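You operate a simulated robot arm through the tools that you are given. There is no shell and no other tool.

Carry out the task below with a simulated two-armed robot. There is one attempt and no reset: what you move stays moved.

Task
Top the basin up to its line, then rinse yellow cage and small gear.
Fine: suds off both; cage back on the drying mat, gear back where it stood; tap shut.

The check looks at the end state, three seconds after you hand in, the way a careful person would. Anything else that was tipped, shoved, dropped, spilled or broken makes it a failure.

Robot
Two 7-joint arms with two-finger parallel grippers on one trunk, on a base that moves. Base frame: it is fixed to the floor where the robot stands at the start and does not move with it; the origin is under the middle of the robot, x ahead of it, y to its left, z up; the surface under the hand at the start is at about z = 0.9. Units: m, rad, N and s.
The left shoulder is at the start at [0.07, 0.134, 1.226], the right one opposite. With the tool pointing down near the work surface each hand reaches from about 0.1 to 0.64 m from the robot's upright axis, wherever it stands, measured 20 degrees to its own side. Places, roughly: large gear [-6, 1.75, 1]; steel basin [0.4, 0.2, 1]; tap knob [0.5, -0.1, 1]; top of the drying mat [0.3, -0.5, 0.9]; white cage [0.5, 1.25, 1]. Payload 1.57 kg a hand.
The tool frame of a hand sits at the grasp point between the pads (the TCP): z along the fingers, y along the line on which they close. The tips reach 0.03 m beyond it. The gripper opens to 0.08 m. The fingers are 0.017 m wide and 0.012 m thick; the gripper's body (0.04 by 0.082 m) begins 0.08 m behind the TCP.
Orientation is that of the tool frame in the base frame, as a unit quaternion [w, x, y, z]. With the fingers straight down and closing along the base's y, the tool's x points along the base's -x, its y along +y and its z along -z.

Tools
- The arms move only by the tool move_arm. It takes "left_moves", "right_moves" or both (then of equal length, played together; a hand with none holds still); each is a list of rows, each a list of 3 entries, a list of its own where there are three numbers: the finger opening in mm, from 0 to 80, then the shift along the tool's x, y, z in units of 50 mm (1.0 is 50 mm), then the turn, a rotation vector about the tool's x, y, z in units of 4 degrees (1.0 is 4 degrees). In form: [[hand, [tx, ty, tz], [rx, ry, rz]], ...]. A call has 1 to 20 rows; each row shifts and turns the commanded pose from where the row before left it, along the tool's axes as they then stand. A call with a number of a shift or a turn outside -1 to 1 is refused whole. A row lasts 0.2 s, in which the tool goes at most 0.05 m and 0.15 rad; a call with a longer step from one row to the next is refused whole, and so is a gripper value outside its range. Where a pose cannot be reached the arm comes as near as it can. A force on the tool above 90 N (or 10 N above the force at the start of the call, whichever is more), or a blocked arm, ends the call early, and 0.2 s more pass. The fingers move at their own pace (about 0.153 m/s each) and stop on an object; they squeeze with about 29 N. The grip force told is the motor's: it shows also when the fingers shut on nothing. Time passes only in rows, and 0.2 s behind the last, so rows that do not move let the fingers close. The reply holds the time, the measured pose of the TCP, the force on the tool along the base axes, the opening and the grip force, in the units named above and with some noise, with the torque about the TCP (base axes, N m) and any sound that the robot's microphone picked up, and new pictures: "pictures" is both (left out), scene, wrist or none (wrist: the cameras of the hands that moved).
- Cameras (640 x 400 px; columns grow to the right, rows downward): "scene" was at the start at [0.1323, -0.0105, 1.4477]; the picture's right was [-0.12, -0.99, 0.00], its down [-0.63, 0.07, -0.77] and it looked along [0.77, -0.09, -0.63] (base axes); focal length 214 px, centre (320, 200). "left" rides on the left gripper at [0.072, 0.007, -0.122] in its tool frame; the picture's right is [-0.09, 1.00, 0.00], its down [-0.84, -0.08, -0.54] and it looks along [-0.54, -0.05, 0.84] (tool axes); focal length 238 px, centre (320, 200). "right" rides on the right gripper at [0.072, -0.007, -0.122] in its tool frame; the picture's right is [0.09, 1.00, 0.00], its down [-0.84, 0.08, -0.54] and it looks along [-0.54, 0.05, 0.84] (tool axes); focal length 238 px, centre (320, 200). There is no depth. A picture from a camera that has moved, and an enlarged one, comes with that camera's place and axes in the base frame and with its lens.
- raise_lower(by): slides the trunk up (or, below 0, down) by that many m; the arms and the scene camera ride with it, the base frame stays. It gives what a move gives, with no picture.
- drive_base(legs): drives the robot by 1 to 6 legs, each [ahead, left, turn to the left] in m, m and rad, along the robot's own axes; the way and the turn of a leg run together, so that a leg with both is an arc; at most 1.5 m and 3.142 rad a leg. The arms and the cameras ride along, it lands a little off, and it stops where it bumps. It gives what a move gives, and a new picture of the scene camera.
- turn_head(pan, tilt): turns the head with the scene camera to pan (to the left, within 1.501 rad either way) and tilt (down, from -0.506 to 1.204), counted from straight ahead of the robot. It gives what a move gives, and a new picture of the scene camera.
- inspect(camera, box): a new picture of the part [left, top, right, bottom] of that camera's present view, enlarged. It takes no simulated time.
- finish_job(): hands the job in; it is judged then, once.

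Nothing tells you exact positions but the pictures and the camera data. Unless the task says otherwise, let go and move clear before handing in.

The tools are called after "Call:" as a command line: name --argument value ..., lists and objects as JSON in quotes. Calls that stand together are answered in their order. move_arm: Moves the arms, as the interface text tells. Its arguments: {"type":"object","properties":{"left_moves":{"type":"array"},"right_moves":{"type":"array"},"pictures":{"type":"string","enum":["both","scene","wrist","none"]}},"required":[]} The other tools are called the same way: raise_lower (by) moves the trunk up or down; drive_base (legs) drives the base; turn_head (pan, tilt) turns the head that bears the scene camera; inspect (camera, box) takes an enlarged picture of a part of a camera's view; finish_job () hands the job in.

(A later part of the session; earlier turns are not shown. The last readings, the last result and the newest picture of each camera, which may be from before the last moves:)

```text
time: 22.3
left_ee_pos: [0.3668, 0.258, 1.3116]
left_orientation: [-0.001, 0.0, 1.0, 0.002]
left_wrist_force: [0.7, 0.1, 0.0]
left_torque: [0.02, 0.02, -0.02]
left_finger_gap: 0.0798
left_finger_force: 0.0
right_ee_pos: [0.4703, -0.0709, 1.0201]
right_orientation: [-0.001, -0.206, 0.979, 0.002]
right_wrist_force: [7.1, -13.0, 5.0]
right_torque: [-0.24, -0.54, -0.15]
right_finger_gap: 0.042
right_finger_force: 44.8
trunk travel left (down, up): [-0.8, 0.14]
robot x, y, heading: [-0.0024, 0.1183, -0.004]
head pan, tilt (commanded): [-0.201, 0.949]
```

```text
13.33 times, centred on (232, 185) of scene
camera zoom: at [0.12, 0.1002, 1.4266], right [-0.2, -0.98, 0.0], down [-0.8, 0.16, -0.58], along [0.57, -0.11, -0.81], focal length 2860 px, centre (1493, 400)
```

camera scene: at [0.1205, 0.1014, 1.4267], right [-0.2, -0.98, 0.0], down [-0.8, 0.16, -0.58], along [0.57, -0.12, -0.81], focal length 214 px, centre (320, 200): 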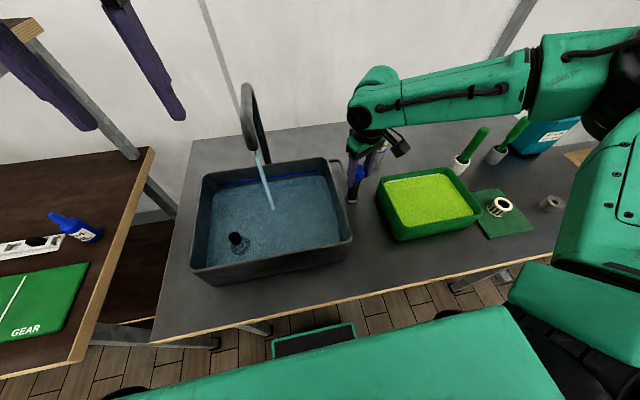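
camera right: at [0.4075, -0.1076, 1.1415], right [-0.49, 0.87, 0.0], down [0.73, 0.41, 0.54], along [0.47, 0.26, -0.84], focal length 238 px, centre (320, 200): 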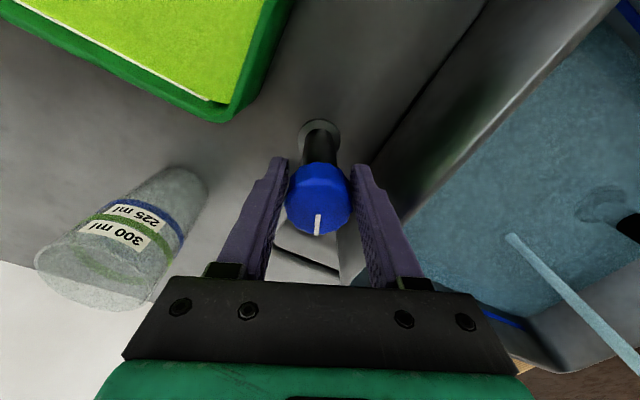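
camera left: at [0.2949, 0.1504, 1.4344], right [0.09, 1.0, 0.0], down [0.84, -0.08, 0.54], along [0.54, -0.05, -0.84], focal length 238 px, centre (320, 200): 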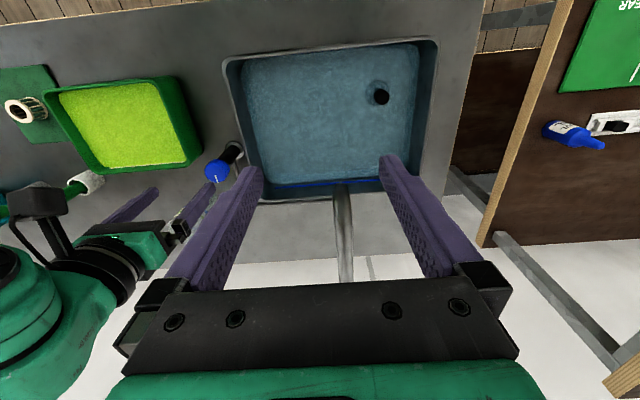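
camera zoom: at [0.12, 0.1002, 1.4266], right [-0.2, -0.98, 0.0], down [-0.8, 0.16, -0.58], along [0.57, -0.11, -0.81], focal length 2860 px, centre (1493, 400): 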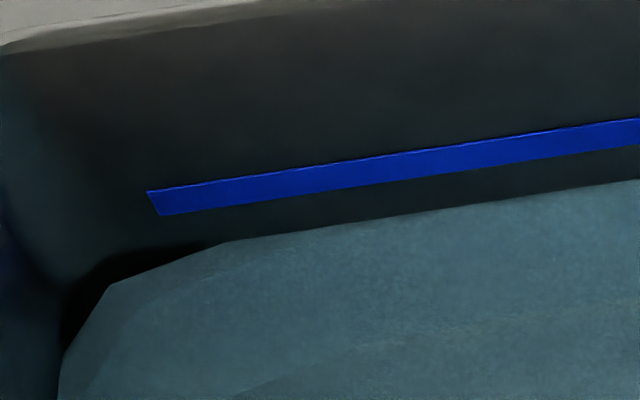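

The water sits roughly 9 mm under the line and rises about 1.5 mm/s. I hold another 4 s and re-measure.

Call:
move_arm --right_moves '[[30, [0, 0, 0], [0, 0, 0]], [30, [0, 0, 0], [0, 0, 0]], [30, [0, 0, 0], [0, 0, 0]], [30, [0, 0, 0], [0, 0, 0]], [30, [0, 0, 0], [0, 0, 0]], [30, [0, 0, 0], [0, 0, 0]], [30, [0, 0, 0], [0, 0, 0]], [30, [0, 0, 0], [0, 0, 0]], [30, [0, 0, 0], [0, 0, 0]], [30, [0, 0, 0], [0, 0, 0]], [30, [0, 0, 0], [0, 0, 0]], [30, [0, 0, 0], [0, 0, 0]], [30, [0, 0, 0], [0, 0, 0]], [30, [0, 0, 0], [0, 0, 0]], [30, [0, 0, 0], [0, 0, 0]], [30, [0, 0, 0], [0, 0, 0]], [30, [0, 0, 0], [0, 0, 0]], [30, [0, 0, 0], [0, 0, 0]], [30, [0, 0, 0], [0, 0, 0]]]' --pictures "none"

Call:
inspect --camera "scene" --box '[290, 160, 338, 190]'

Call:
inspect --camera "left" --box '[265, 165, 365, 215]'

```text
time: 26.3
left_ee_pos: [0.3664, 0.2589, 1.3137]
left_orientation: [-0.001, 0.0, 1.0, 0.001]
left_wrist_force: [0.5, 0.4, -0.3]
left_torque: [0.0, 0.01, -0.02]
left_finger_gap: 0.0801
left_finger_force: 0.1
right_ee_pos: [0.4699, -0.0706, 1.02]
right_orientation: [0.0, -0.207, 0.978, 0.001]
right_wrist_force: [8.5, -12.5, 8.4]
right_torque: [-0.42, -0.3, -0.17]
right_finger_gap: 0.0418
right_finger_force: 44.3
trunk travel left (down, up): [-0.8, 0.14]
robot x, y, heading: [-0.0001, 0.117, -0.001]
head pan, tilt (commanded): [-0.201, 0.949]
```

```text
13.33 times, centred on (314, 175) of scene
camera zoom: at [0.1201, 0.1003, 1.4266], right [-0.2, -0.98, 0.0], down [-0.8, 0.16, -0.58], along [0.57, -0.11, -0.81], focal length 2860 px, centre (400, 533)
```

zoom: 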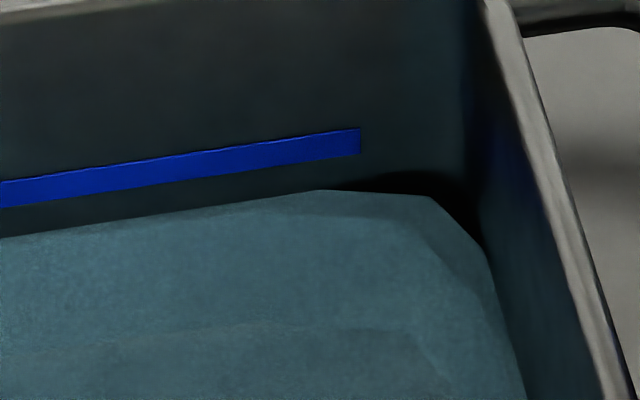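

```text
6.40 times, centred on (315, 190) of left
camera zoom: at [0.2947, 0.2648, 1.4349], right [0.09, 1.0, 0.0], down [0.84, -0.08, 0.54], along [0.54, -0.05, -0.84], focal length 1525 px, centre (352, 264)
```

zoom: 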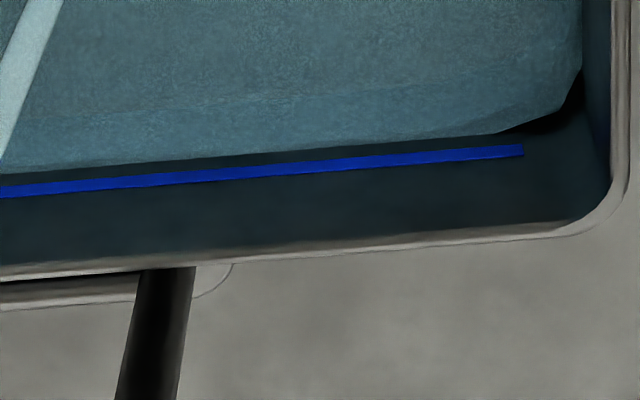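

The level rises about 1.2 px/s in this zoom with about 40 px to the line's middle, so I open the tap a bit further and hold.

Call:
move_arm --right_moves '[[30, [0, 0, 0], [0, 0, -1]], [30, [0, 0, 0], [0, 0, -1]], [30, [0, 0, 0], [0, 0, -1]], [30, [0, 0, 0], [0, 0, -1]], [30, [0, 0, 0], [0, 0, -1]], [30, [0, 0, 0], [0, 0, -1]], [30, [0, 0, 0], [0, 0, 0]], [30, [0, 0, 0], [0, 0, 0]], [30, [0, 0, 0], [0, 0, 0]], [30, [0, 0, 0], [0, 0, 0]], [30, [0, 0, 0], [0, 0, 0]], [30, [0, 0, 0], [0, 0, 0]], [30, [0, 0, 0], [0, 0, 0]], [30, [0, 0, 0], [0, 0, 0]], [30, [0, 0, 0], [0, 0, 0]], [30, [0, 0, 0], [0, 0, 0]], [30, [0, 0, 0], [0, 0, 0]], [30, [0, 0, 0], [0, 0, 0]], [30, [0, 0, 0], [0, 0, 0]]]' --pictures "both"

Call:
inspect --camera "scene" --box '[290, 160, 338, 190]'

```text
time: 30.3
left_ee_pos: [0.3677, 0.2547, 1.3121]
left_orientation: [-0.001, 0.0, 1.0, 0.002]
left_wrist_force: [-0.1, -0.6, 0.4]
left_torque: [-0.03, 0.02, -0.03]
left_finger_gap: 0.0801
left_finger_force: 0.1
right_ee_pos: [0.4725, -0.0749, 1.0202]
right_orientation: [0.002, -0.407, 0.914, 0.001]
right_wrist_force: [14.7, -24.0, 12.6]
right_torque: [-0.66, 0.23, -0.26]
right_finger_gap: 0.0416
right_finger_force: 44.9
trunk travel left (down, up): [-0.8, 0.14]
robot x, y, heading: [-0.001, 0.1212, 0.002]
head pan, tilt (commanded): [-0.201, 0.949]
camera scene: at [0.1214, 0.0967, 1.4265], right [-0.2, -0.98, 0.0], down [-0.8, 0.17, -0.58], along [0.57, -0.11, -0.81], focal length 214 px, centre (320, 200)
camera right: at [0.429, -0.1338, 1.1409], right [-0.8, 0.6, 0.0], down [0.5, 0.67, 0.55], along [0.33, 0.44, -0.84], focal length 238 px, centre (320, 200)
```

scene: 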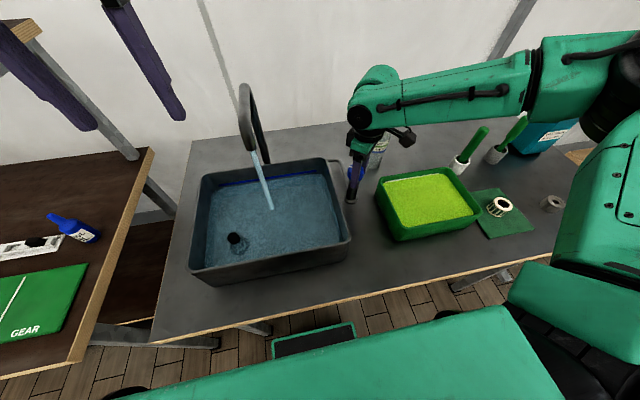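
right: 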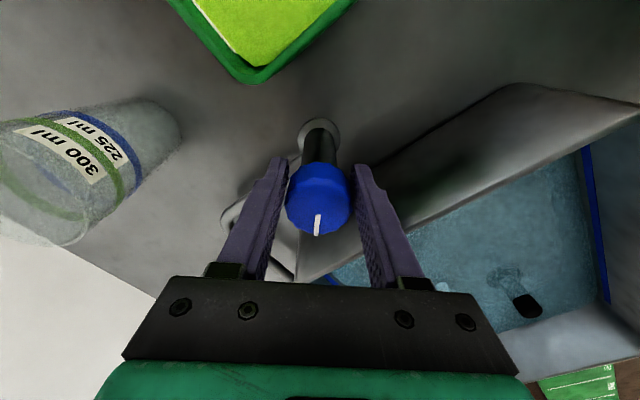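

```text
13.33 times, centred on (314, 175) of scene
camera zoom: at [0.1214, 0.0967, 1.4265], right [-0.2, -0.98, 0.0], down [-0.8, 0.17, -0.58], along [0.57, -0.11, -0.81], focal length 2860 px, centre (400, 533)
```

zoom: 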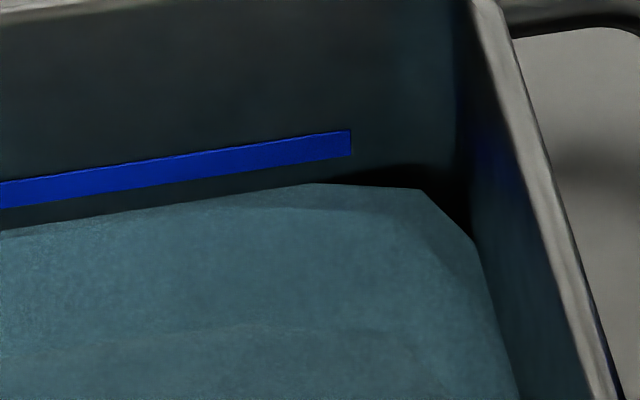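

Still about 24 px below the line's lower edge; I open the tap another 24° and keep holding.

Call:
move_arm --right_moves '[[30, [0, -0.05, 0], [0, 0, -1]], [30, [0, -0.05, 0], [0, 0, -1]], [30, [0, 0, 0], [0, 0, -1]], [30, [0, 0, 0], [0, 0, -1]], [30, [0, 0, 0], [0, 0, -1]], [30, [0, 0, 0], [0, 0, -1]], [30, [0, 0, 0], [0, 0, 0]], [30, [0, 0, 0], [0, 0, 0]], [30, [0, 0, 0], [0, 0, 0]], [30, [0, 0, 0], [0, 0, 0]], [30, [0, 0, 0], [0, 0, 0]], [30, [0, 0, 0], [0, 0, 0]], [30, [0, 0, 0], [0, 0, 0]], [30, [0, 0, 0], [0, 0, 0]], [30, [0, 0, 0], [0, 0, 0]], [30, [0, 0, 0], [0, 0, 0]]]' --pictures "both"

Call:
inspect --camera "scene" --box '[290, 160, 338, 190]'

```text
time: 33.7
left_ee_pos: [0.3665, 0.2554, 1.3129]
left_orientation: [-0.001, 0.001, 1.0, 0.004]
left_wrist_force: [0.1, 0.3, -1.0]
left_torque: [0.01, -0.02, 0.02]
left_finger_gap: 0.0802
left_finger_force: 0.1
right_ee_pos: [0.4763, -0.0765, 1.0185]
right_orientation: [0.0, -0.587, 0.81, 0.002]
right_wrist_force: [10.2, -20.3, 5.4]
right_torque: [-0.64, -0.14, -0.15]
right_finger_gap: 0.0421
right_finger_force: 45.4
trunk travel left (down, up): [-0.8, 0.14]
robot x, y, heading: [0.003, 0.1179, 0.001]
head pan, tilt (commanded): [-0.201, 0.949]
camera scene: at [0.1212, 0.0976, 1.4265], right [-0.2, -0.98, 0.0], down [-0.8, 0.17, -0.58], along [0.57, -0.11, -0.81], focal length 214 px, centre (320, 200)
camera right: at [0.46, -0.1483, 1.1409], right [-0.98, 0.22, 0.0], down [0.19, 0.82, 0.54], along [0.12, 0.53, -0.84], focal length 238 px, centre (320, 200)
```

scene: 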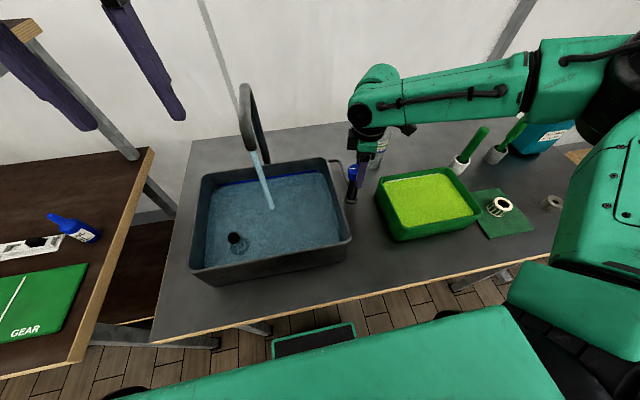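
right: 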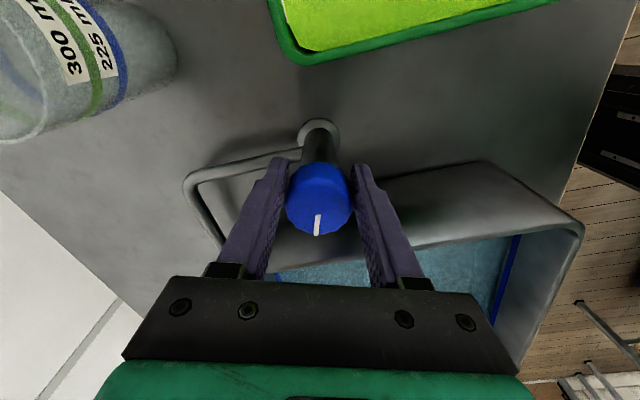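

```text
13.33 times, centred on (314, 175) of scene
camera zoom: at [0.1212, 0.0976, 1.4265], right [-0.2, -0.98, 0.0], down [-0.8, 0.17, -0.58], along [0.57, -0.11, -0.81], focal length 2860 px, centre (400, 533)
```

zoom: 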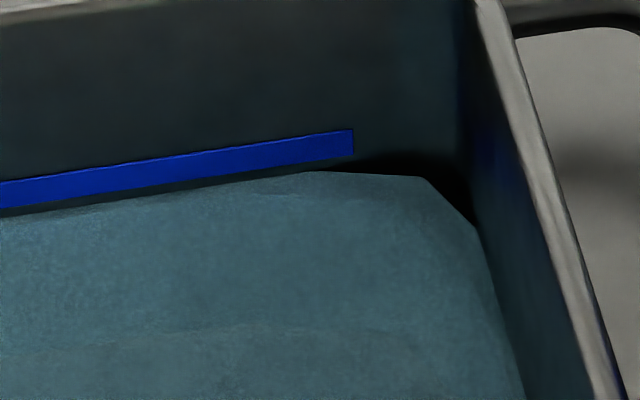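

About 11 px below the line and now rising at about 4 px/s. I hold about 2 s, then turn back 48° to slow the flow and re-measure.

Call:
move_arm --right_moves '[[30, [0, 0, 0], [0, 0, 0]], [30, [0, 0, 0], [0, 0, 0]], [30, [0, 0, 0], [0, 0, 0]], [30, [0, 0, 0], [0, 0, 0]], [30, [0, 0, 0], [0, 0, 0]], [30, [0, 0, 0], [0, 0, 0]], [30, [0, 0, 0], [0, 0, 0]], [30, [0, 0, 0], [0, 0, 0]], [30, [0, 0, 0], [0, 0, 1]], [30, [0, 0, 0], [0, 0, 1]], [30, [0, 0, 0], [0, 0, 1]], [30, [0, 0, 0], [0, 0, 1]], [30, [0, 0.05, 0], [0, 0, 1]], [30, [0, 0.05, 0], [0, 0, 1]], [30, [0, 0, 0], [0, 0, 1]], [30, [0, 0, 0], [0, 0, 1]], [30, [0, 0, 0], [0, 0, 1]], [30, [0, 0, 0], [0, 0, 1]], [30, [0, 0, 0], [0, 0, 1]], [30, [0, 0, 0], [0, 0, 1]]]' --pictures "both"

Call:
inspect --camera "scene" --box '[290, 160, 338, 190]'

```text
time: 37.9
left_ee_pos: [0.368, 0.2573, 1.3121]
left_orientation: [-0.001, 0.0, 1.0, 0.002]
left_wrist_force: [-0.4, -0.4, -0.3]
left_torque: [0.01, 0.0, -0.02]
left_finger_gap: 0.0798
left_finger_force: 0.1
right_ee_pos: [0.471, -0.0706, 1.0203]
right_orientation: [-0.001, -0.207, 0.978, 0.002]
right_wrist_force: [4.9, -12.7, -6.4]
right_torque: [-0.14, -1.38, -0.08]
right_finger_gap: 0.042
right_finger_force: 45.2
trunk travel left (down, up): [-0.8, 0.14]
robot x, y, heading: [-0.004, 0.1189, -0.004]
head pan, tilt (commanded): [-0.201, 0.949]
camera scene: at [0.1207, 0.0993, 1.4265], right [-0.2, -0.98, 0.0], down [-0.8, 0.16, -0.58], along [0.57, -0.11, -0.81], focal length 214 px, centre (320, 200)
camera right: at [0.4076, -0.1081, 1.1412], right [-0.49, 0.87, 0.0], down [0.74, 0.41, 0.54], along [0.47, 0.27, -0.84], focal length 238 px, centre (320, 200)
```

scene: 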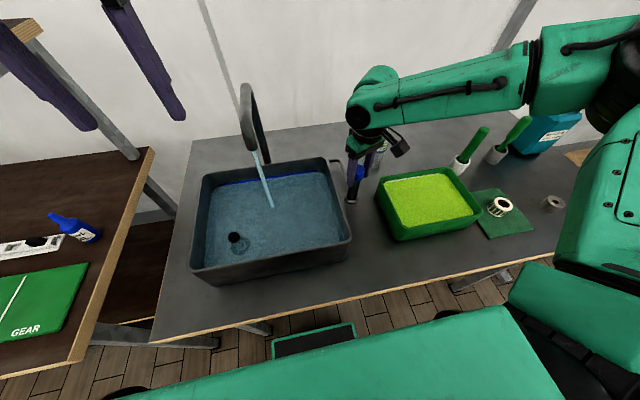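
right: 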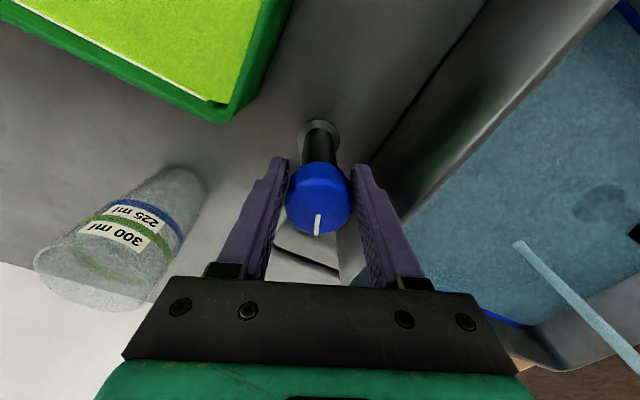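

```text
13.33 times, centred on (314, 175) of scene
camera zoom: at [0.1207, 0.0993, 1.4265], right [-0.2, -0.98, 0.0], down [-0.8, 0.16, -0.58], along [0.57, -0.11, -0.81], focal length 2860 px, centre (400, 533)
```

zoom: 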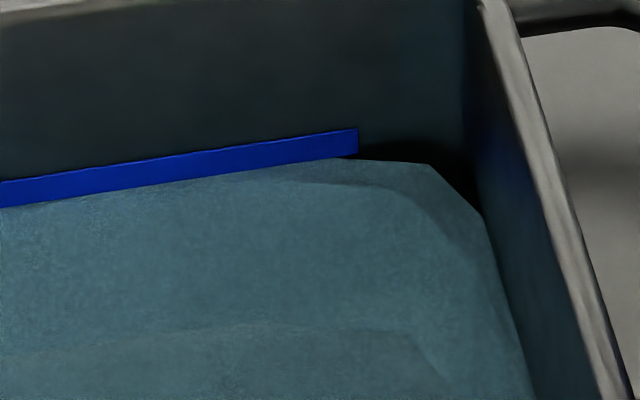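

The water has just reached the lower edge of the blue line; flow is back to slow. I hold 4 s more toward the middle of the line.

Call:
move_arm --right_moves '[[30, [0, 0, 0], [0, 0, 0]], [30, [0, 0, 0], [0, 0, 0]], [30, [0, 0, 0], [0, 0, 0]], [30, [0, 0, 0], [0, 0, 0]], [30, [0, 0, 0], [0, 0, 0]], [30, [0, 0, 0], [0, 0, 0]], [30, [0, 0, 0], [0, 0, 0]], [30, [0, 0, 0], [0, 0, 0]], [30, [0, 0, 0], [0, 0, 0]], [30, [0, 0, 0], [0, 0, 0]], [30, [0, 0, 0], [0, 0, 0]], [30, [0, 0, 0], [0, 0, 0]], [30, [0, 0, 0], [0, 0, 0]], [30, [0, 0, 0], [0, 0, 0]], [30, [0, 0, 0], [0, 0, 0]], [30, [0, 0, 0], [0, 0, 0]], [30, [0, 0, 0], [0, 0, 0]], [30, [0, 0, 0], [0, 0, 0]], [30, [0, 0, 0], [0, 0, 0]]]' --pictures "none"

Call:
inspect --camera "scene" --box '[290, 160, 338, 190]'

Call:
inspect --camera "left" --box '[265, 165, 365, 215]'

```text
time: 41.9
left_ee_pos: [0.3671, 0.2588, 1.3121]
left_orientation: [0.0, 0.0, 1.0, 0.003]
left_wrist_force: [-0.1, 0.3, -0.4]
left_torque: [-0.01, -0.03, 0.01]
left_finger_gap: 0.0802
left_finger_force: 0.0
right_ee_pos: [0.4703, -0.0712, 1.019]
right_orientation: [-0.001, -0.208, 0.978, 0.002]
right_wrist_force: [-3.6, -9.9, -17.2]
right_torque: [-0.67, 0.01, -0.06]
right_finger_gap: 0.0419
right_finger_force: 45.1
trunk travel left (down, up): [-0.8, 0.14]
robot x, y, heading: [0.0001, 0.1213, 0.001]
head pan, tilt (commanded): [-0.201, 0.949]
```

```text
13.33 times, centred on (314, 175) of scene
camera zoom: at [0.1208, 0.0998, 1.4265], right [-0.2, -0.98, 0.0], down [-0.8, 0.16, -0.58], along [0.57, -0.11, -0.81], focal length 2860 px, centre (400, 533)
```

zoom: 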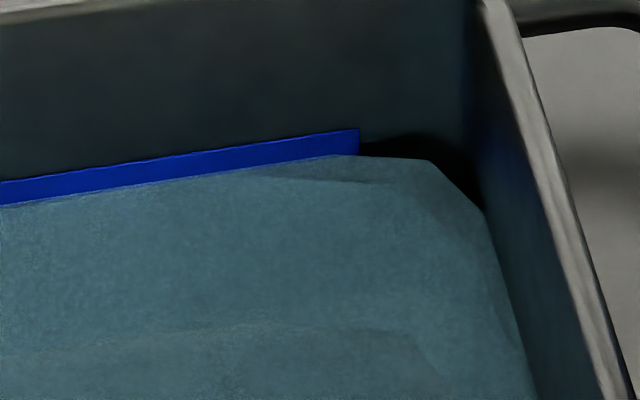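

```text
6.40 times, centred on (315, 190) of left
camera zoom: at [0.2954, 0.2643, 1.4347], right [0.09, 1.0, 0.0], down [0.84, -0.08, 0.54], along [0.54, -0.05, -0.84], focal length 1525 px, centre (352, 264)
```

zoom: 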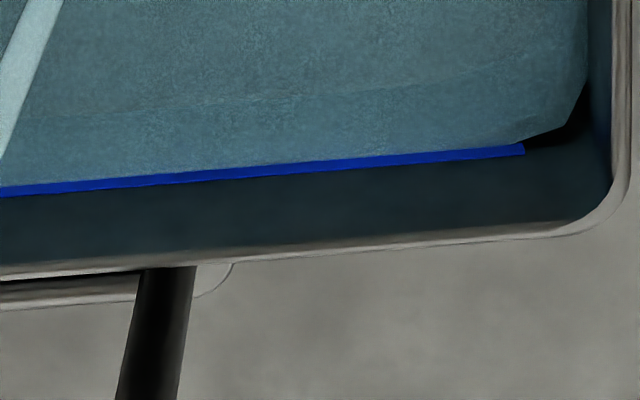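

The water covers a few millimetre fraction of the line; I hold 4 s again to approach its middle.

Call:
move_arm --right_moves '[[30, [0, 0, 0], [0, 0, 0]], [30, [0, 0, 0], [0, 0, 0]], [30, [0, 0, 0], [0, 0, 0]], [30, [0, 0, 0], [0, 0, 0]], [30, [0, 0, 0], [0, 0, 0]], [30, [0, 0, 0], [0, 0, 0]], [30, [0, 0, 0], [0, 0, 0]], [30, [0, 0, 0], [0, 0, 0]], [30, [0, 0, 0], [0, 0, 0]], [30, [0, 0, 0], [0, 0, 0]], [30, [0, 0, 0], [0, 0, 0]], [30, [0, 0, 0], [0, 0, 0]], [30, [0, 0, 0], [0, 0, 0]], [30, [0, 0, 0], [0, 0, 0]], [30, [0, 0, 0], [0, 0, 0]], [30, [0, 0, 0], [0, 0, 0]], [30, [0, 0, 0], [0, 0, 0]], [30, [0, 0, 0], [0, 0, 0]], [30, [0, 0, 0], [0, 0, 0]]]' --pictures "none"

Call:
inspect --camera "scene" --box '[290, 160, 338, 190]'

Call:
inspect --camera "left" --box '[305, 175, 355, 200]'

```text
time: 45.9
left_ee_pos: [0.3671, 0.2584, 1.3119]
left_orientation: [-0.001, 0.0, 1.0, 0.002]
left_wrist_force: [-0.5, 0.3, 0.3]
left_torque: [0.02, 0.0, -0.01]
left_finger_gap: 0.0801
left_finger_force: 0.0
right_ee_pos: [0.4709, -0.0712, 1.02]
right_orientation: [-0.002, -0.207, 0.978, 0.001]
right_wrist_force: [-6.1, -7.9, -22.7]
right_torque: [-0.66, -0.08, -0.03]
right_finger_gap: 0.0421
right_finger_force: 45.2
trunk travel left (down, up): [-0.8, 0.14]
robot x, y, heading: [-0.0001, 0.1215, 0.004]
head pan, tilt (commanded): [-0.201, 0.949]
```

```text
13.33 times, centred on (314, 175) of scene
camera zoom: at [0.1207, 0.0999, 1.4265], right [-0.2, -0.98, 0.0], down [-0.8, 0.16, -0.58], along [0.57, -0.11, -0.81], focal length 2860 px, centre (400, 533)
```

zoom: 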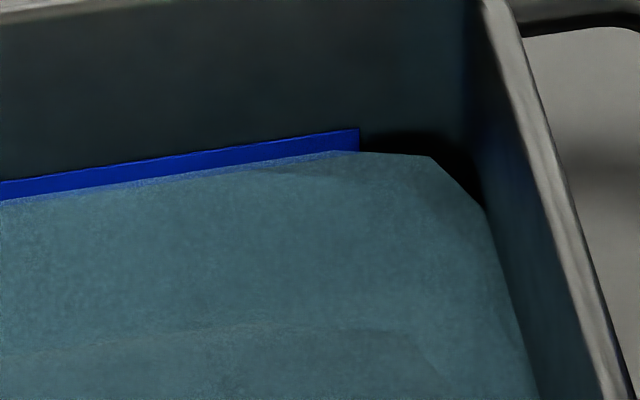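

```text
12.80 times, centred on (330, 188) of left
camera zoom: at [0.2953, 0.2644, 1.4347], right [0.09, 1.0, 0.0], down [0.84, -0.08, 0.54], along [0.54, -0.05, -0.84], focal length 3051 px, centre (192, 360)
```

zoom: 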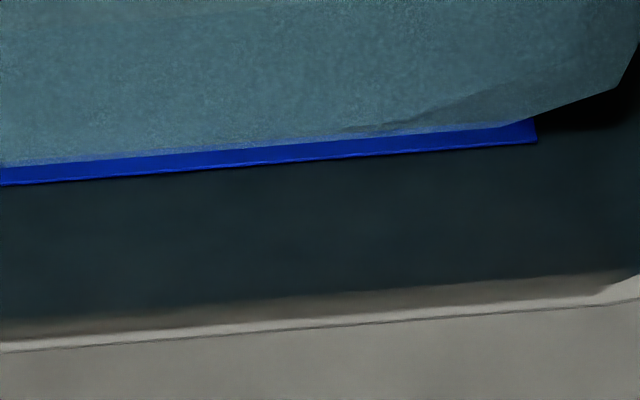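

About a third of the line is covered. I hold roughly 2.8 s more and then turn the knob back 24° to its original shut position.

Call:
move_arm --right_moves '[[30, [0, 0, 0], [0, 0, 0]], [30, [0, 0, 0], [0, 0, 0]], [30, [0, 0, 0], [0, 0, 0]], [30, [0, 0, 0], [0, 0, 0]], [30, [0, 0, 0], [0, 0, 0]], [30, [0, 0, 0], [0, 0, 0]], [30, [0, 0, 0], [0, 0, 0]], [30, [0, 0, 0], [0, 0, 0]], [30, [0, 0, 0], [0, 0, 0]], [30, [0, 0, 0], [0, 0, 0]], [30, [0, 0, 0], [0, 0, 0]], [30, [0, 0, 0], [0, 0, 0]], [30, [0, 0, 0], [0, 0, 1]], [30, [0, 0, 0], [0, 0, 1]], [30, [0, 0, 0], [0, 0, 1]], [30, [0, 0, 0], [0, 0, 1]], [30, [0, 0, 0], [0, 0, 1]], [30, [0, 0, 0], [0, 0, 1]], [30, [0, 0, 0], [0, 0, 0]]]' --pictures "both"

Call:
inspect --camera "scene" --box '[290, 160, 338, 190]'

Call:
inspect --camera "scene" --box '[200, 70, 380, 220]'

```text
time: 49.9
left_ee_pos: [0.3671, 0.2631, 1.3125]
left_orientation: [-0.002, 0.0, 1.0, 0.001]
left_wrist_force: [0.3, -0.2, 0.0]
left_torque: [0.01, 0.03, 0.01]
left_finger_gap: 0.0799
left_finger_force: 0.1
right_ee_pos: [0.4691, -0.067, 1.019]
right_orientation: [-0.002, 0.001, 1.0, 0.0]
right_wrist_force: [-12.1, 8.8, -27.7]
right_torque: [0.09, -0.26, 0.22]
right_finger_gap: 0.0419
right_finger_force: 45.1
trunk travel left (down, up): [-0.8, 0.14]
robot x, y, heading: [0.0047, 0.1177, 0.003]
head pan, tilt (commanded): [-0.201, 0.949]
camera scene: at [0.1192, 0.1051, 1.4266], right [-0.2, -0.98, 0.0], down [-0.8, 0.16, -0.58], along [0.57, -0.12, -0.81], focal length 214 px, centre (320, 200)
camera right: at [0.3981, -0.0753, 1.1416], right [-0.09, 1.0, 0.0], down [0.84, 0.08, 0.54], along [0.54, 0.05, -0.84], focal length 238 px, centre (320, 200)
```

scene: 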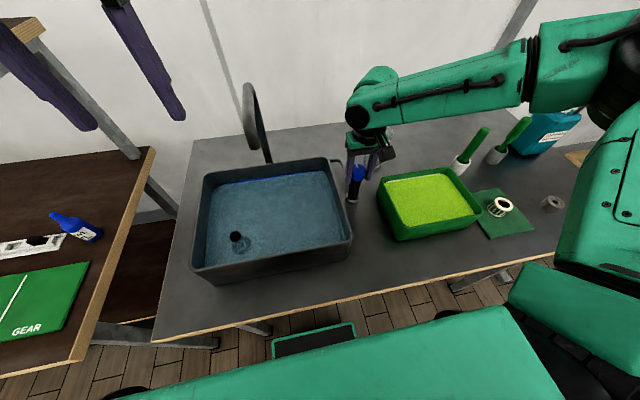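
right: 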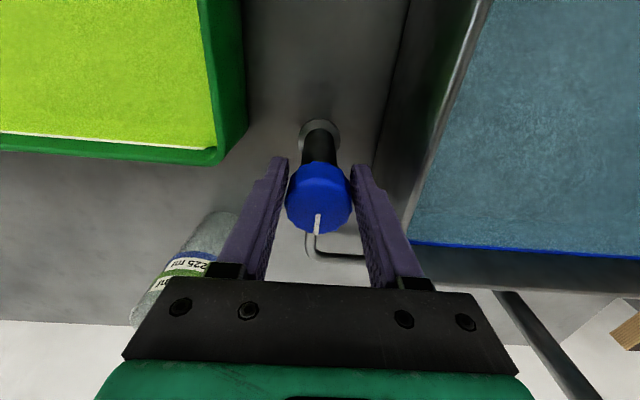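

```text
13.33 times, centred on (314, 175) of scene
camera zoom: at [0.1192, 0.1051, 1.4266], right [-0.2, -0.98, 0.0], down [-0.8, 0.16, -0.58], along [0.57, -0.12, -0.81], focal length 2860 px, centre (400, 533)
```

zoom: 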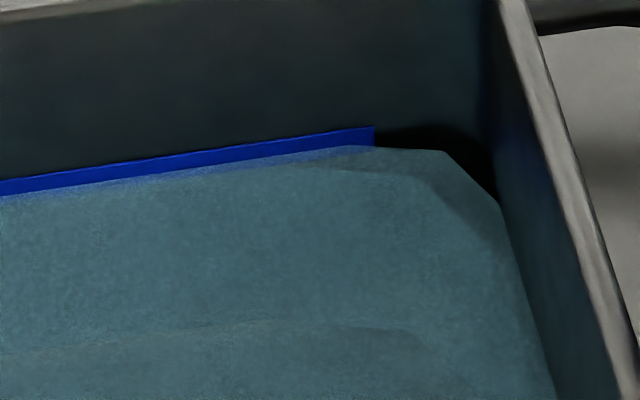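

```text
2.67 times, centred on (290, 145) of scene
camera zoom: at [0.1192, 0.1051, 1.4266], right [-0.2, -0.98, 0.0], down [-0.8, 0.16, -0.58], along [0.57, -0.12, -0.81], focal length 572 px, centre (400, 347)
```

zoom: 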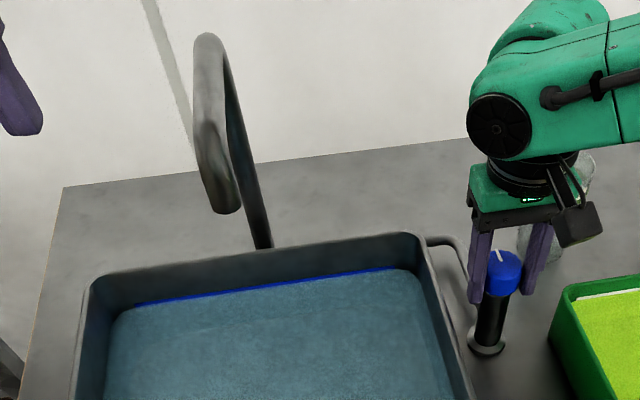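

The stream has stopped and the water stands at about the middle of the line. I release the knob and rise, then check the mark and spout.

Call:
move_arm --right_moves '[[60, [0, 0, 0], [0, 0, 0]], [60, [0, 0, 0], [0, 0, 0]], [60, [0, 0, -0.6], [0, 0, 0]], [60, [0, 0, -0.8], [0, 0, 0]], [60, [0, 0, -0.8], [0, 0, 0]], [60, [0, 0, 0], [0, 0, 0]]]' --pictures "both"

Call:
inspect --camera "scene" --box '[200, 70, 380, 220]'

Call:
inspect --camera "right" --box '[260, 80, 400, 240]'

```text
time: 51.3
left_ee_pos: [0.3663, 0.2624, 1.3117]
left_orientation: [0.0, 0.001, 1.0, 0.0]
left_wrist_force: [0.4, -0.5, -0.4]
left_torque: [0.01, 0.02, -0.02]
left_finger_gap: 0.0799
left_finger_force: 0.0
right_ee_pos: [0.4696, -0.0692, 1.1323]
right_orientation: [0.0, 0.0, 1.0, 0.0]
right_wrist_force: [0.1, 0.9, -0.2]
right_torque: [-0.03, 0.01, -0.01]
right_finger_gap: 0.0601
right_finger_force: 0.0
trunk travel left (down, up): [-0.8, 0.14]
robot x, y, heading: [-0.0021, 0.1204, 0.003]
head pan, tilt (commanded): [-0.201, 0.949]
camera scene: at [0.1189, 0.1039, 1.4268], right [-0.2, -0.98, 0.0], down [-0.8, 0.16, -0.58], along [0.57, -0.12, -0.81], focal length 214 px, centre (320, 200)
camera right: at [0.3968, -0.0778, 1.2538], right [-0.09, 1.0, 0.0], down [0.84, 0.08, 0.54], along [0.54, 0.05, -0.84], focal length 238 px, centre (320, 200)
```

scene: 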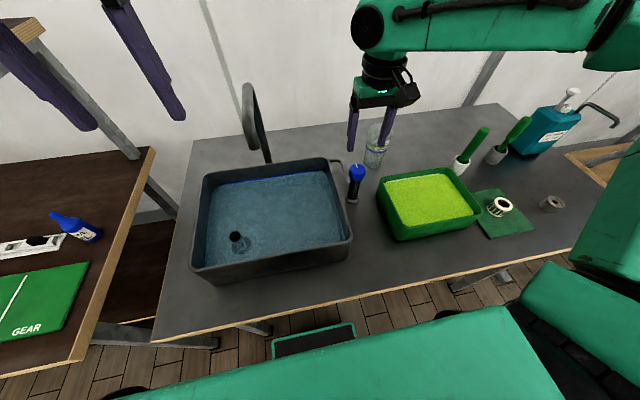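
right: 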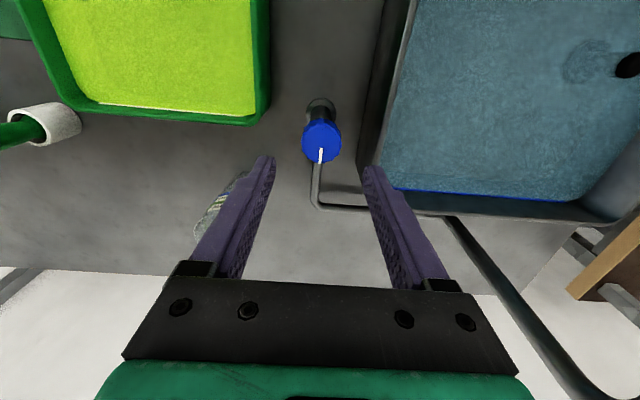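

```text
2.67 times, centred on (290, 145) of scene
camera zoom: at [0.1189, 0.1039, 1.4268], right [-0.2, -0.98, 0.0], down [-0.8, 0.16, -0.58], along [0.57, -0.12, -0.81], focal length 572 px, centre (400, 347)
```

zoom: 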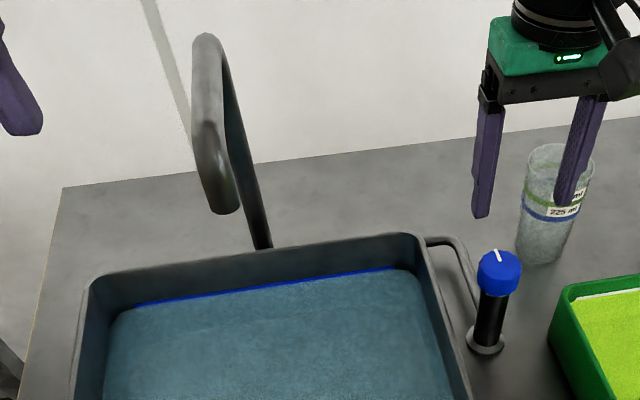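

```text
2.50 times, centred on (330, 160) of right
camera zoom: at [0.3968, -0.0778, 1.2538], right [-0.09, 1.0, 0.0], down [0.84, 0.08, 0.54], along [0.54, 0.05, -0.84], focal length 596 px, centre (295, 300)
```

zoom: 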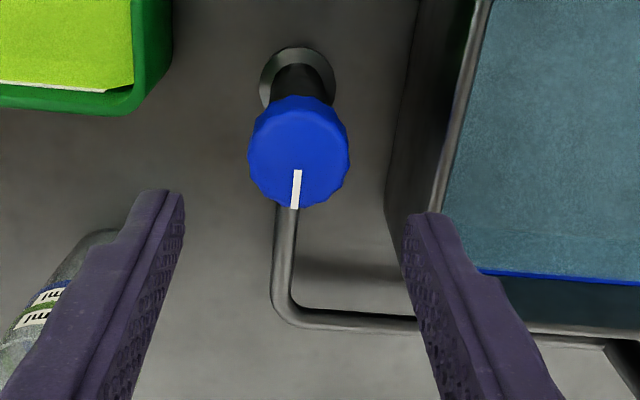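

Tap is shut and the knob's mark is back where it was. Next I retract the right hand slightly and drive right so the cage (≈0.346, -0.460) and gear (≈0.330, -0.628) are within reach.

Call:
move_arm --right_moves '[[70, [0.6, 0, -0.6], [0, 0, 0]], [70, [0.8, 0, -0.4], [0, 0, 0]], [70, [0.6, 0, 0], [0, 0, 0]]]' --pictures "none"

Call:
drive_base --legs '[[0, -0.3, 0]]'

Call:
turn_head --pan -0.6 --tilt 0.9

```text
time: 52.1
left_ee_pos: [0.3651, 0.2608, 1.3133]
left_orientation: [0.0, 0.0, 1.0, 0.0]
left_wrist_force: [0.1, -0.4, -0.4]
left_torque: [0.03, 0.02, 0.01]
left_finger_gap: 0.0798
left_finger_force: 0.1
right_ee_pos: [0.3669, -0.0702, 1.1809]
right_orientation: [0.0, 0.0, 1.0, 0.0]
right_wrist_force: [0.1, -0.3, -0.3]
right_torque: [0.02, 0.04, 0.01]
right_finger_gap: 0.0701
right_finger_force: 0.1
trunk travel left (down, up): [-0.8, 0.14]
robot x, y, heading: [0.0028, 0.121, -0.001]
head pan, tilt (commanded): [-0.201, 0.949]
```

```text
time: 54.2
left_ee_pos: [0.3658, -0.0405, 1.3123]
left_orientation: [0.001, 0.004, 1.0, -0.001]
left_wrist_force: [-1.0, -0.2, -0.6]
left_torque: [-0.04, 0.0, 0.02]
left_finger_gap: 0.08
left_finger_force: 0.0
right_ee_pos: [0.3657, -0.3708, 1.1811]
right_orientation: [0.0, 0.004, 1.0, -0.001]
right_wrist_force: [0.1, -0.2, -0.1]
right_torque: [-0.01, -0.02, 0.01]
right_finger_gap: 0.07
right_finger_force: 0.1
trunk travel left (down, up): [-0.8, 0.14]
robot x, y, heading: [0.001, -0.1821, -0.013]
head pan, tilt (commanded): [-0.201, 0.949]
camera scene: at [0.1173, -0.1967, 1.4268], right [-0.21, -0.98, 0.0], down [-0.8, 0.17, -0.58], along [0.57, -0.12, -0.81], focal length 214 px, centre (320, 200)
```

scene: 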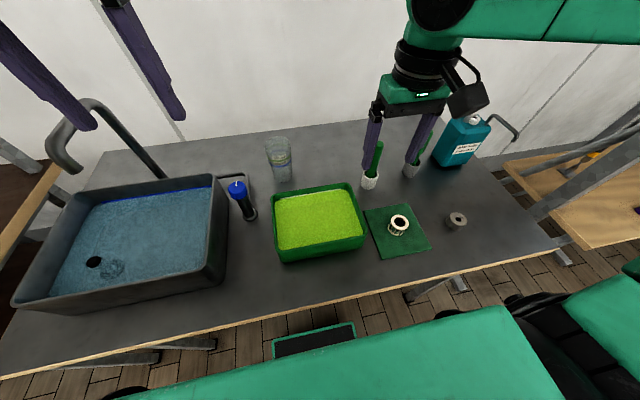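

```text
time: 55.0
left_ee_pos: [0.3655, -0.0445, 1.3126]
left_orientation: [0.0, 0.003, 1.0, 0.0]
left_wrist_force: [0.5, -0.7, -0.2]
left_torque: [0.03, 0.0, 0.01]
left_finger_gap: 0.0802
left_finger_force: 0.0
right_ee_pos: [0.3651, -0.3737, 1.1798]
right_orientation: [-0.001, 0.003, 1.0, 0.001]
right_wrist_force: [0.2, 0.1, 0.2]
right_torque: [0.0, 0.0, 0.0]
right_finger_gap: 0.0699
right_finger_force: 0.0
trunk travel left (down, up): [-0.8, 0.14]
robot x, y, heading: [0.0016, -0.1787, -0.008]
head pan, tilt (commanded): [-0.6, 0.901]
camera scene: at [0.1082, -0.228, 1.4304], right [-0.57, -0.82, 0.0], down [-0.64, 0.45, -0.62], along [0.51, -0.35, -0.78], focal length 214 px, centre (320, 200)
```

scene: 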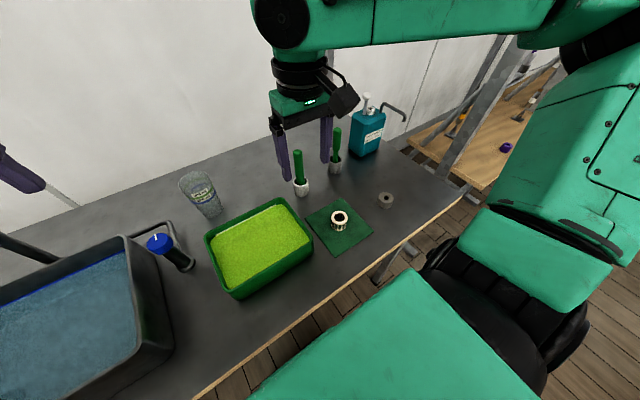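

I bring the right hand above the cage and inspect it with the wrist camera for colour and suds.

Call:
move_arm --right_moves '[[70, [0.1, -0.6, 0.3], [0, 0, 0]], [70, [0.1, -0.6, 0.3], [0, 0, 0]], [70, [0.18, -0.55, 0.4], [0, 0, 0]], [70, [0, 0, 0.4], [0, 0, 0]], [70, [0, 0, 0], [0, 0, 0]]]' --pictures "both"

Call:
inspect --camera "right" --box '[240, 60, 400, 200]'

Call:
inspect --camera "scene" --box '[300, 180, 400, 260]'

```text
time: 56.2
left_ee_pos: [0.3658, -0.0414, 1.3127]
left_orientation: [0.0, 0.003, 1.0, 0.0]
left_wrist_force: [0.2, 0.7, 0.7]
left_torque: [-0.01, 0.02, -0.01]
left_finger_gap: 0.08
left_finger_force: 0.0
right_ee_pos: [0.3464, -0.4608, 1.1089]
right_orientation: [0.0, 0.004, 1.0, 0.0]
right_wrist_force: [-0.8, -0.2, 0.4]
right_torque: [-0.04, 0.02, 0.01]
right_finger_gap: 0.0702
right_finger_force: 0.1
trunk travel left (down, up): [-0.8, 0.14]
robot x, y, heading: [-0.0058, -0.1826, -0.008]
head pan, tilt (commanded): [-0.6, 0.901]
camera scene: at [0.1083, -0.227, 1.4304], right [-0.57, -0.82, 0.0], down [-0.64, 0.45, -0.62], along [0.51, -0.35, -0.78], focal length 214 px, centre (320, 200)
camera right: at [0.2727, -0.4676, 1.2307], right [-0.08, 1.0, 0.0], down [0.84, 0.07, 0.54], along [0.54, 0.05, -0.84], focal length 238 px, centre (320, 200)
```

scene: 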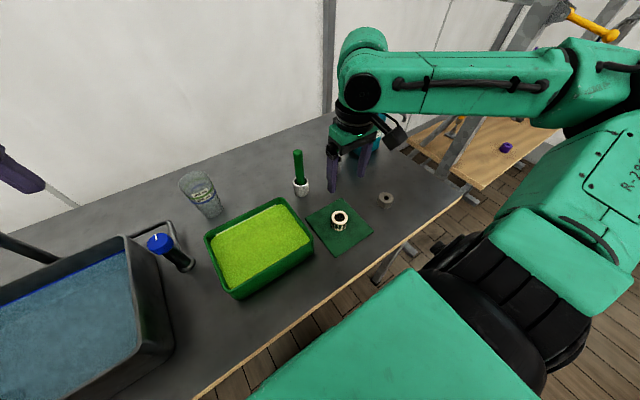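
right: 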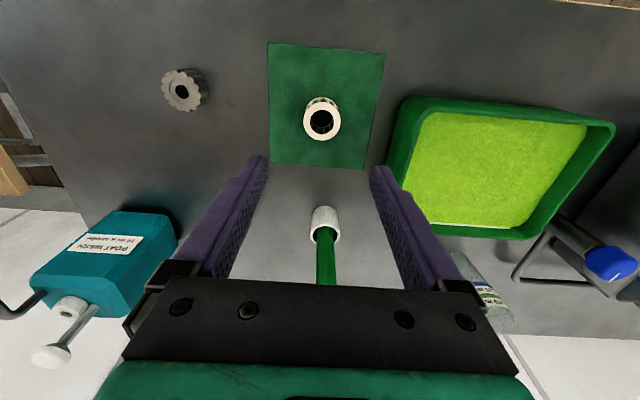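

```text
2.86 times, centred on (320, 130) of right
camera zoom: at [0.2727, -0.4676, 1.2307], right [-0.08, 1.0, 0.0], down [0.84, 0.07, 0.54], along [0.54, 0.05, -0.84], focal length 681 px, centre (320, 400)
```

zoom: 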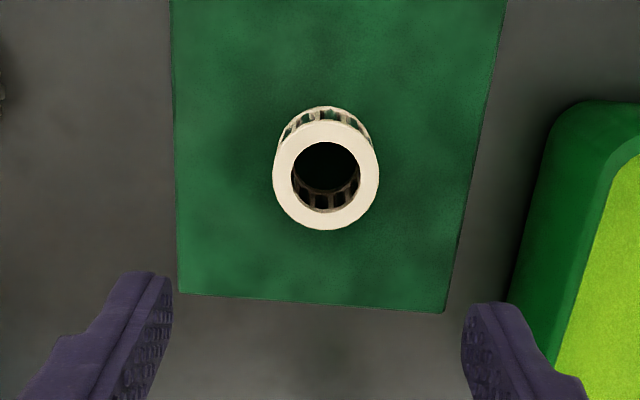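

```text
5.00 times, centred on (350, 220) of scene
camera zoom: at [0.1083, -0.227, 1.4304], right [-0.57, -0.82, 0.0], down [-0.64, 0.45, -0.62], along [0.51, -0.35, -0.78], focal length 1072 px, centre (170, 100)
```

zoom: 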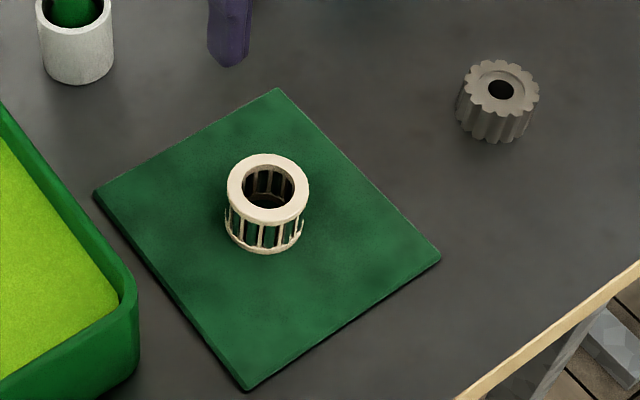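

The cage on the mat is cream-coloured with no obvious foam. Before touching it I compare with the "white cage" on the left bench to be sure which is which.

Call:
turn_head --pan 1.15 --tilt 0.3

Call:
inspect --camera "scene" --box '[200, 100, 440, 290]'

```text
time: 58.0
left_ee_pos: [0.3653, -0.0432, 1.3126]
left_orientation: [-0.001, 0.003, 1.0, 0.0]
left_wrist_force: [0.1, 0.2, -0.8]
left_torque: [-0.03, -0.01, -0.01]
left_finger_gap: 0.0797
left_finger_force: 0.1
right_ee_pos: [0.3454, -0.4597, 1.1087]
right_orientation: [-0.001, 0.003, 1.0, 0.001]
right_wrist_force: [-0.4, 0.2, -0.4]
right_torque: [-0.02, -0.01, 0.02]
right_finger_gap: 0.0699
right_finger_force: 0.1
trunk travel left (down, up): [-0.8, 0.14]
robot x, y, heading: [0.0001, -0.183, -0.006]
head pan, tilt (commanded): [1.15, 0.3]
camera scene: at [0.085, -0.0993, 1.4827], right [0.91, -0.42, 0.0], down [-0.12, -0.27, -0.96], along [0.4, 0.87, -0.3], focal length 214 px, centre (320, 200)
```

scene: 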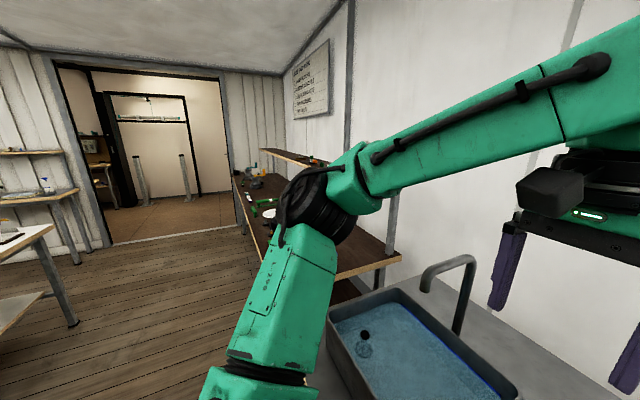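

```text
2.11 times, centred on (320, 195) of scene
camera zoom: at [0.085, -0.0993, 1.4827], right [0.91, -0.42, 0.0], down [-0.12, -0.27, -0.96], along [0.4, 0.87, -0.3], focal length 452 px, centre (320, 210)
```

zoom: 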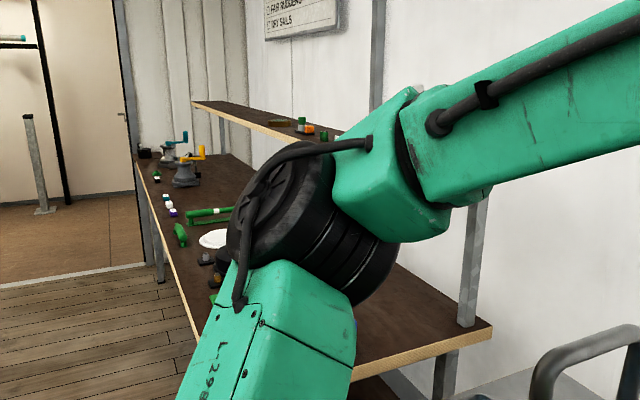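

The bench is hidden by the arm, but the listed white cage is there, so the mat's cage must be the yellow one (a whitish suds film would explain its pale look). I turn the head back and lower over the cage, stopping with the tips just above the mat.

Call:
turn_head --pan -0.6 --tilt 0.9

Call:
move_arm --right_moves '[[70, [0, 0, 0.8], [0, 0, 0]], [70, [0, 0, 0.8], [0, 0, 0]], [70, [0, 0, 0.8], [0, 0, 0]], [70, [0, 0, 0.6], [0, 0, 0]], [70, [0, 0, 0.3], [0, 0, 0]], [70, [0, 0, 0], [0, 0, 0]]]' --pictures "both"

Call:
inspect --camera "right" --box '[220, 100, 420, 260]'

Call:
inspect --camera "scene" --box '[290, 170, 390, 250]'

```text
time: 59.8
left_ee_pos: [0.3659, -0.0437, 1.3135]
left_orientation: [0.001, 0.003, 1.0, -0.001]
left_wrist_force: [0.3, 0.0, 0.3]
left_torque: [0.0, -0.04, 0.03]
left_finger_gap: 0.0798
left_finger_force: 0.1
right_ee_pos: [0.3452, -0.4599, 1.1095]
right_orientation: [0.0, 0.004, 1.0, 0.0]
right_wrist_force: [-0.6, -0.7, 1.2]
right_torque: [0.0, 0.0, -0.02]
right_finger_gap: 0.0701
right_finger_force: 0.0
trunk travel left (down, up): [-0.8, 0.14]
robot x, y, heading: [0.0028, -0.1804, -0.003]
head pan, tilt (commanded): [-0.6, 0.901]
camera scene: at [0.1082, -0.2273, 1.4304], right [-0.57, -0.82, 0.0], down [-0.64, 0.45, -0.62], along [0.51, -0.35, -0.78], focal length 214 px, centre (320, 200)
```

scene: 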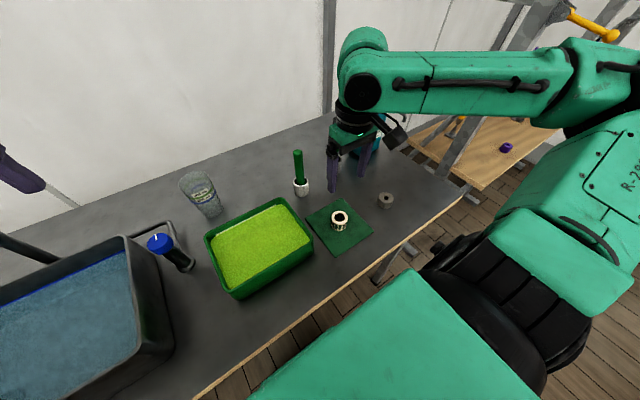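

```text
time: 61.2
left_ee_pos: [0.3646, -0.0433, 1.3112]
left_orientation: [0.001, 0.004, 1.0, 0.0]
left_wrist_force: [0.4, 0.4, 0.5]
left_torque: [0.0, 0.01, 0.01]
left_finger_gap: 0.0801
left_finger_force: 0.0
right_ee_pos: [0.3445, -0.4612, 0.9438]
right_orientation: [0.0, 0.004, 1.0, -0.001]
right_wrist_force: [-0.3, 0.8, 0.3]
right_torque: [0.03, 0.01, 0.02]
right_finger_gap: 0.0699
right_finger_force: 0.0
trunk travel left (down, up): [-0.8, 0.14]
robot x, y, heading: [-0.0022, -0.1835, -0.005]
head pan, tilt (commanded): [-0.6, 0.901]
camera scene: at [0.1079, -0.2273, 1.4304], right [-0.57, -0.82, 0.0], down [-0.64, 0.45, -0.62], along [0.51, -0.35, -0.78], focal length 214 px, centre (320, 200)
camera right: at [0.2735, -0.4689, 1.0648], right [-0.08, 1.0, 0.0], down [0.84, 0.07, 0.54], along [0.54, 0.05, -0.84], focal length 238 px, centre (320, 200)
```

scene: 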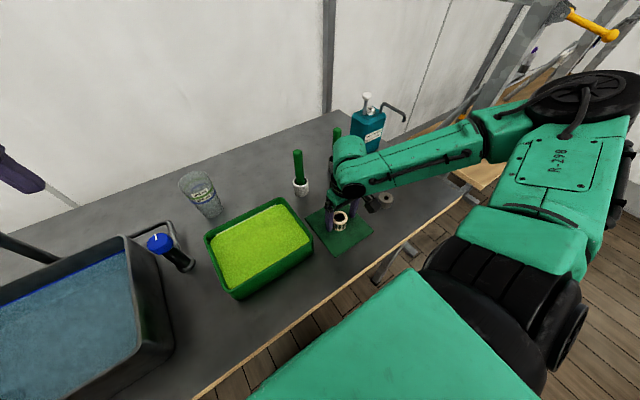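
right: 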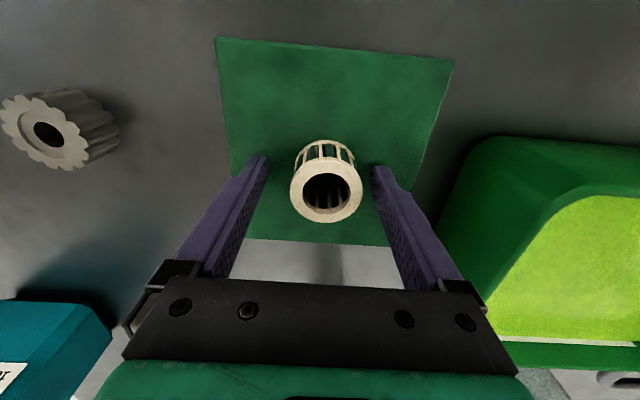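

```text
2.50 times, centred on (320, 180) of right
camera zoom: at [0.2735, -0.4689, 1.0648], right [-0.08, 1.0, 0.0], down [0.84, 0.07, 0.54], along [0.54, 0.05, -0.84], focal length 596 px, centre (320, 250)
```

zoom: 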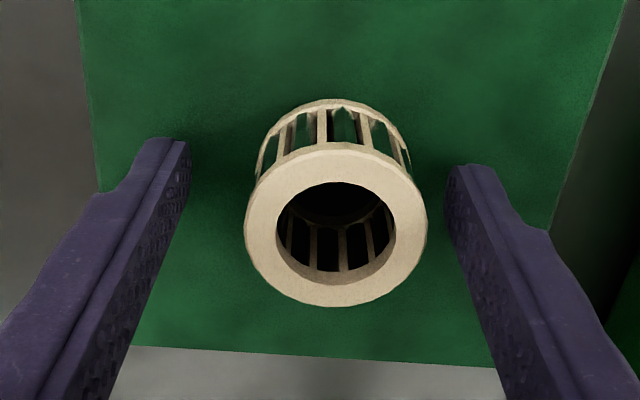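

```text
5.00 times, centred on (340, 210) of scene
camera zoom: at [0.1079, -0.2273, 1.4304], right [-0.57, -0.82, 0.0], down [-0.64, 0.45, -0.62], along [0.51, -0.35, -0.78], focal length 1072 px, centre (220, 150)
```

zoom: 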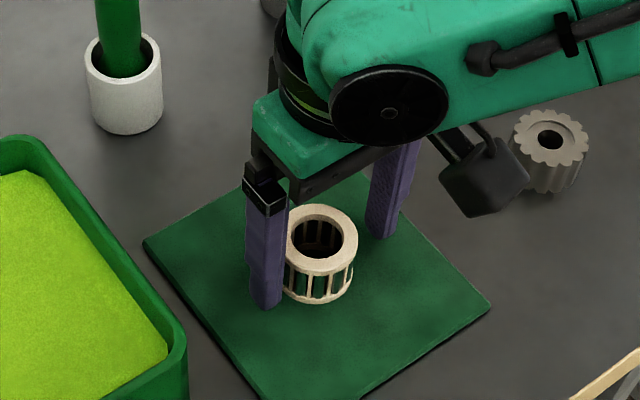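

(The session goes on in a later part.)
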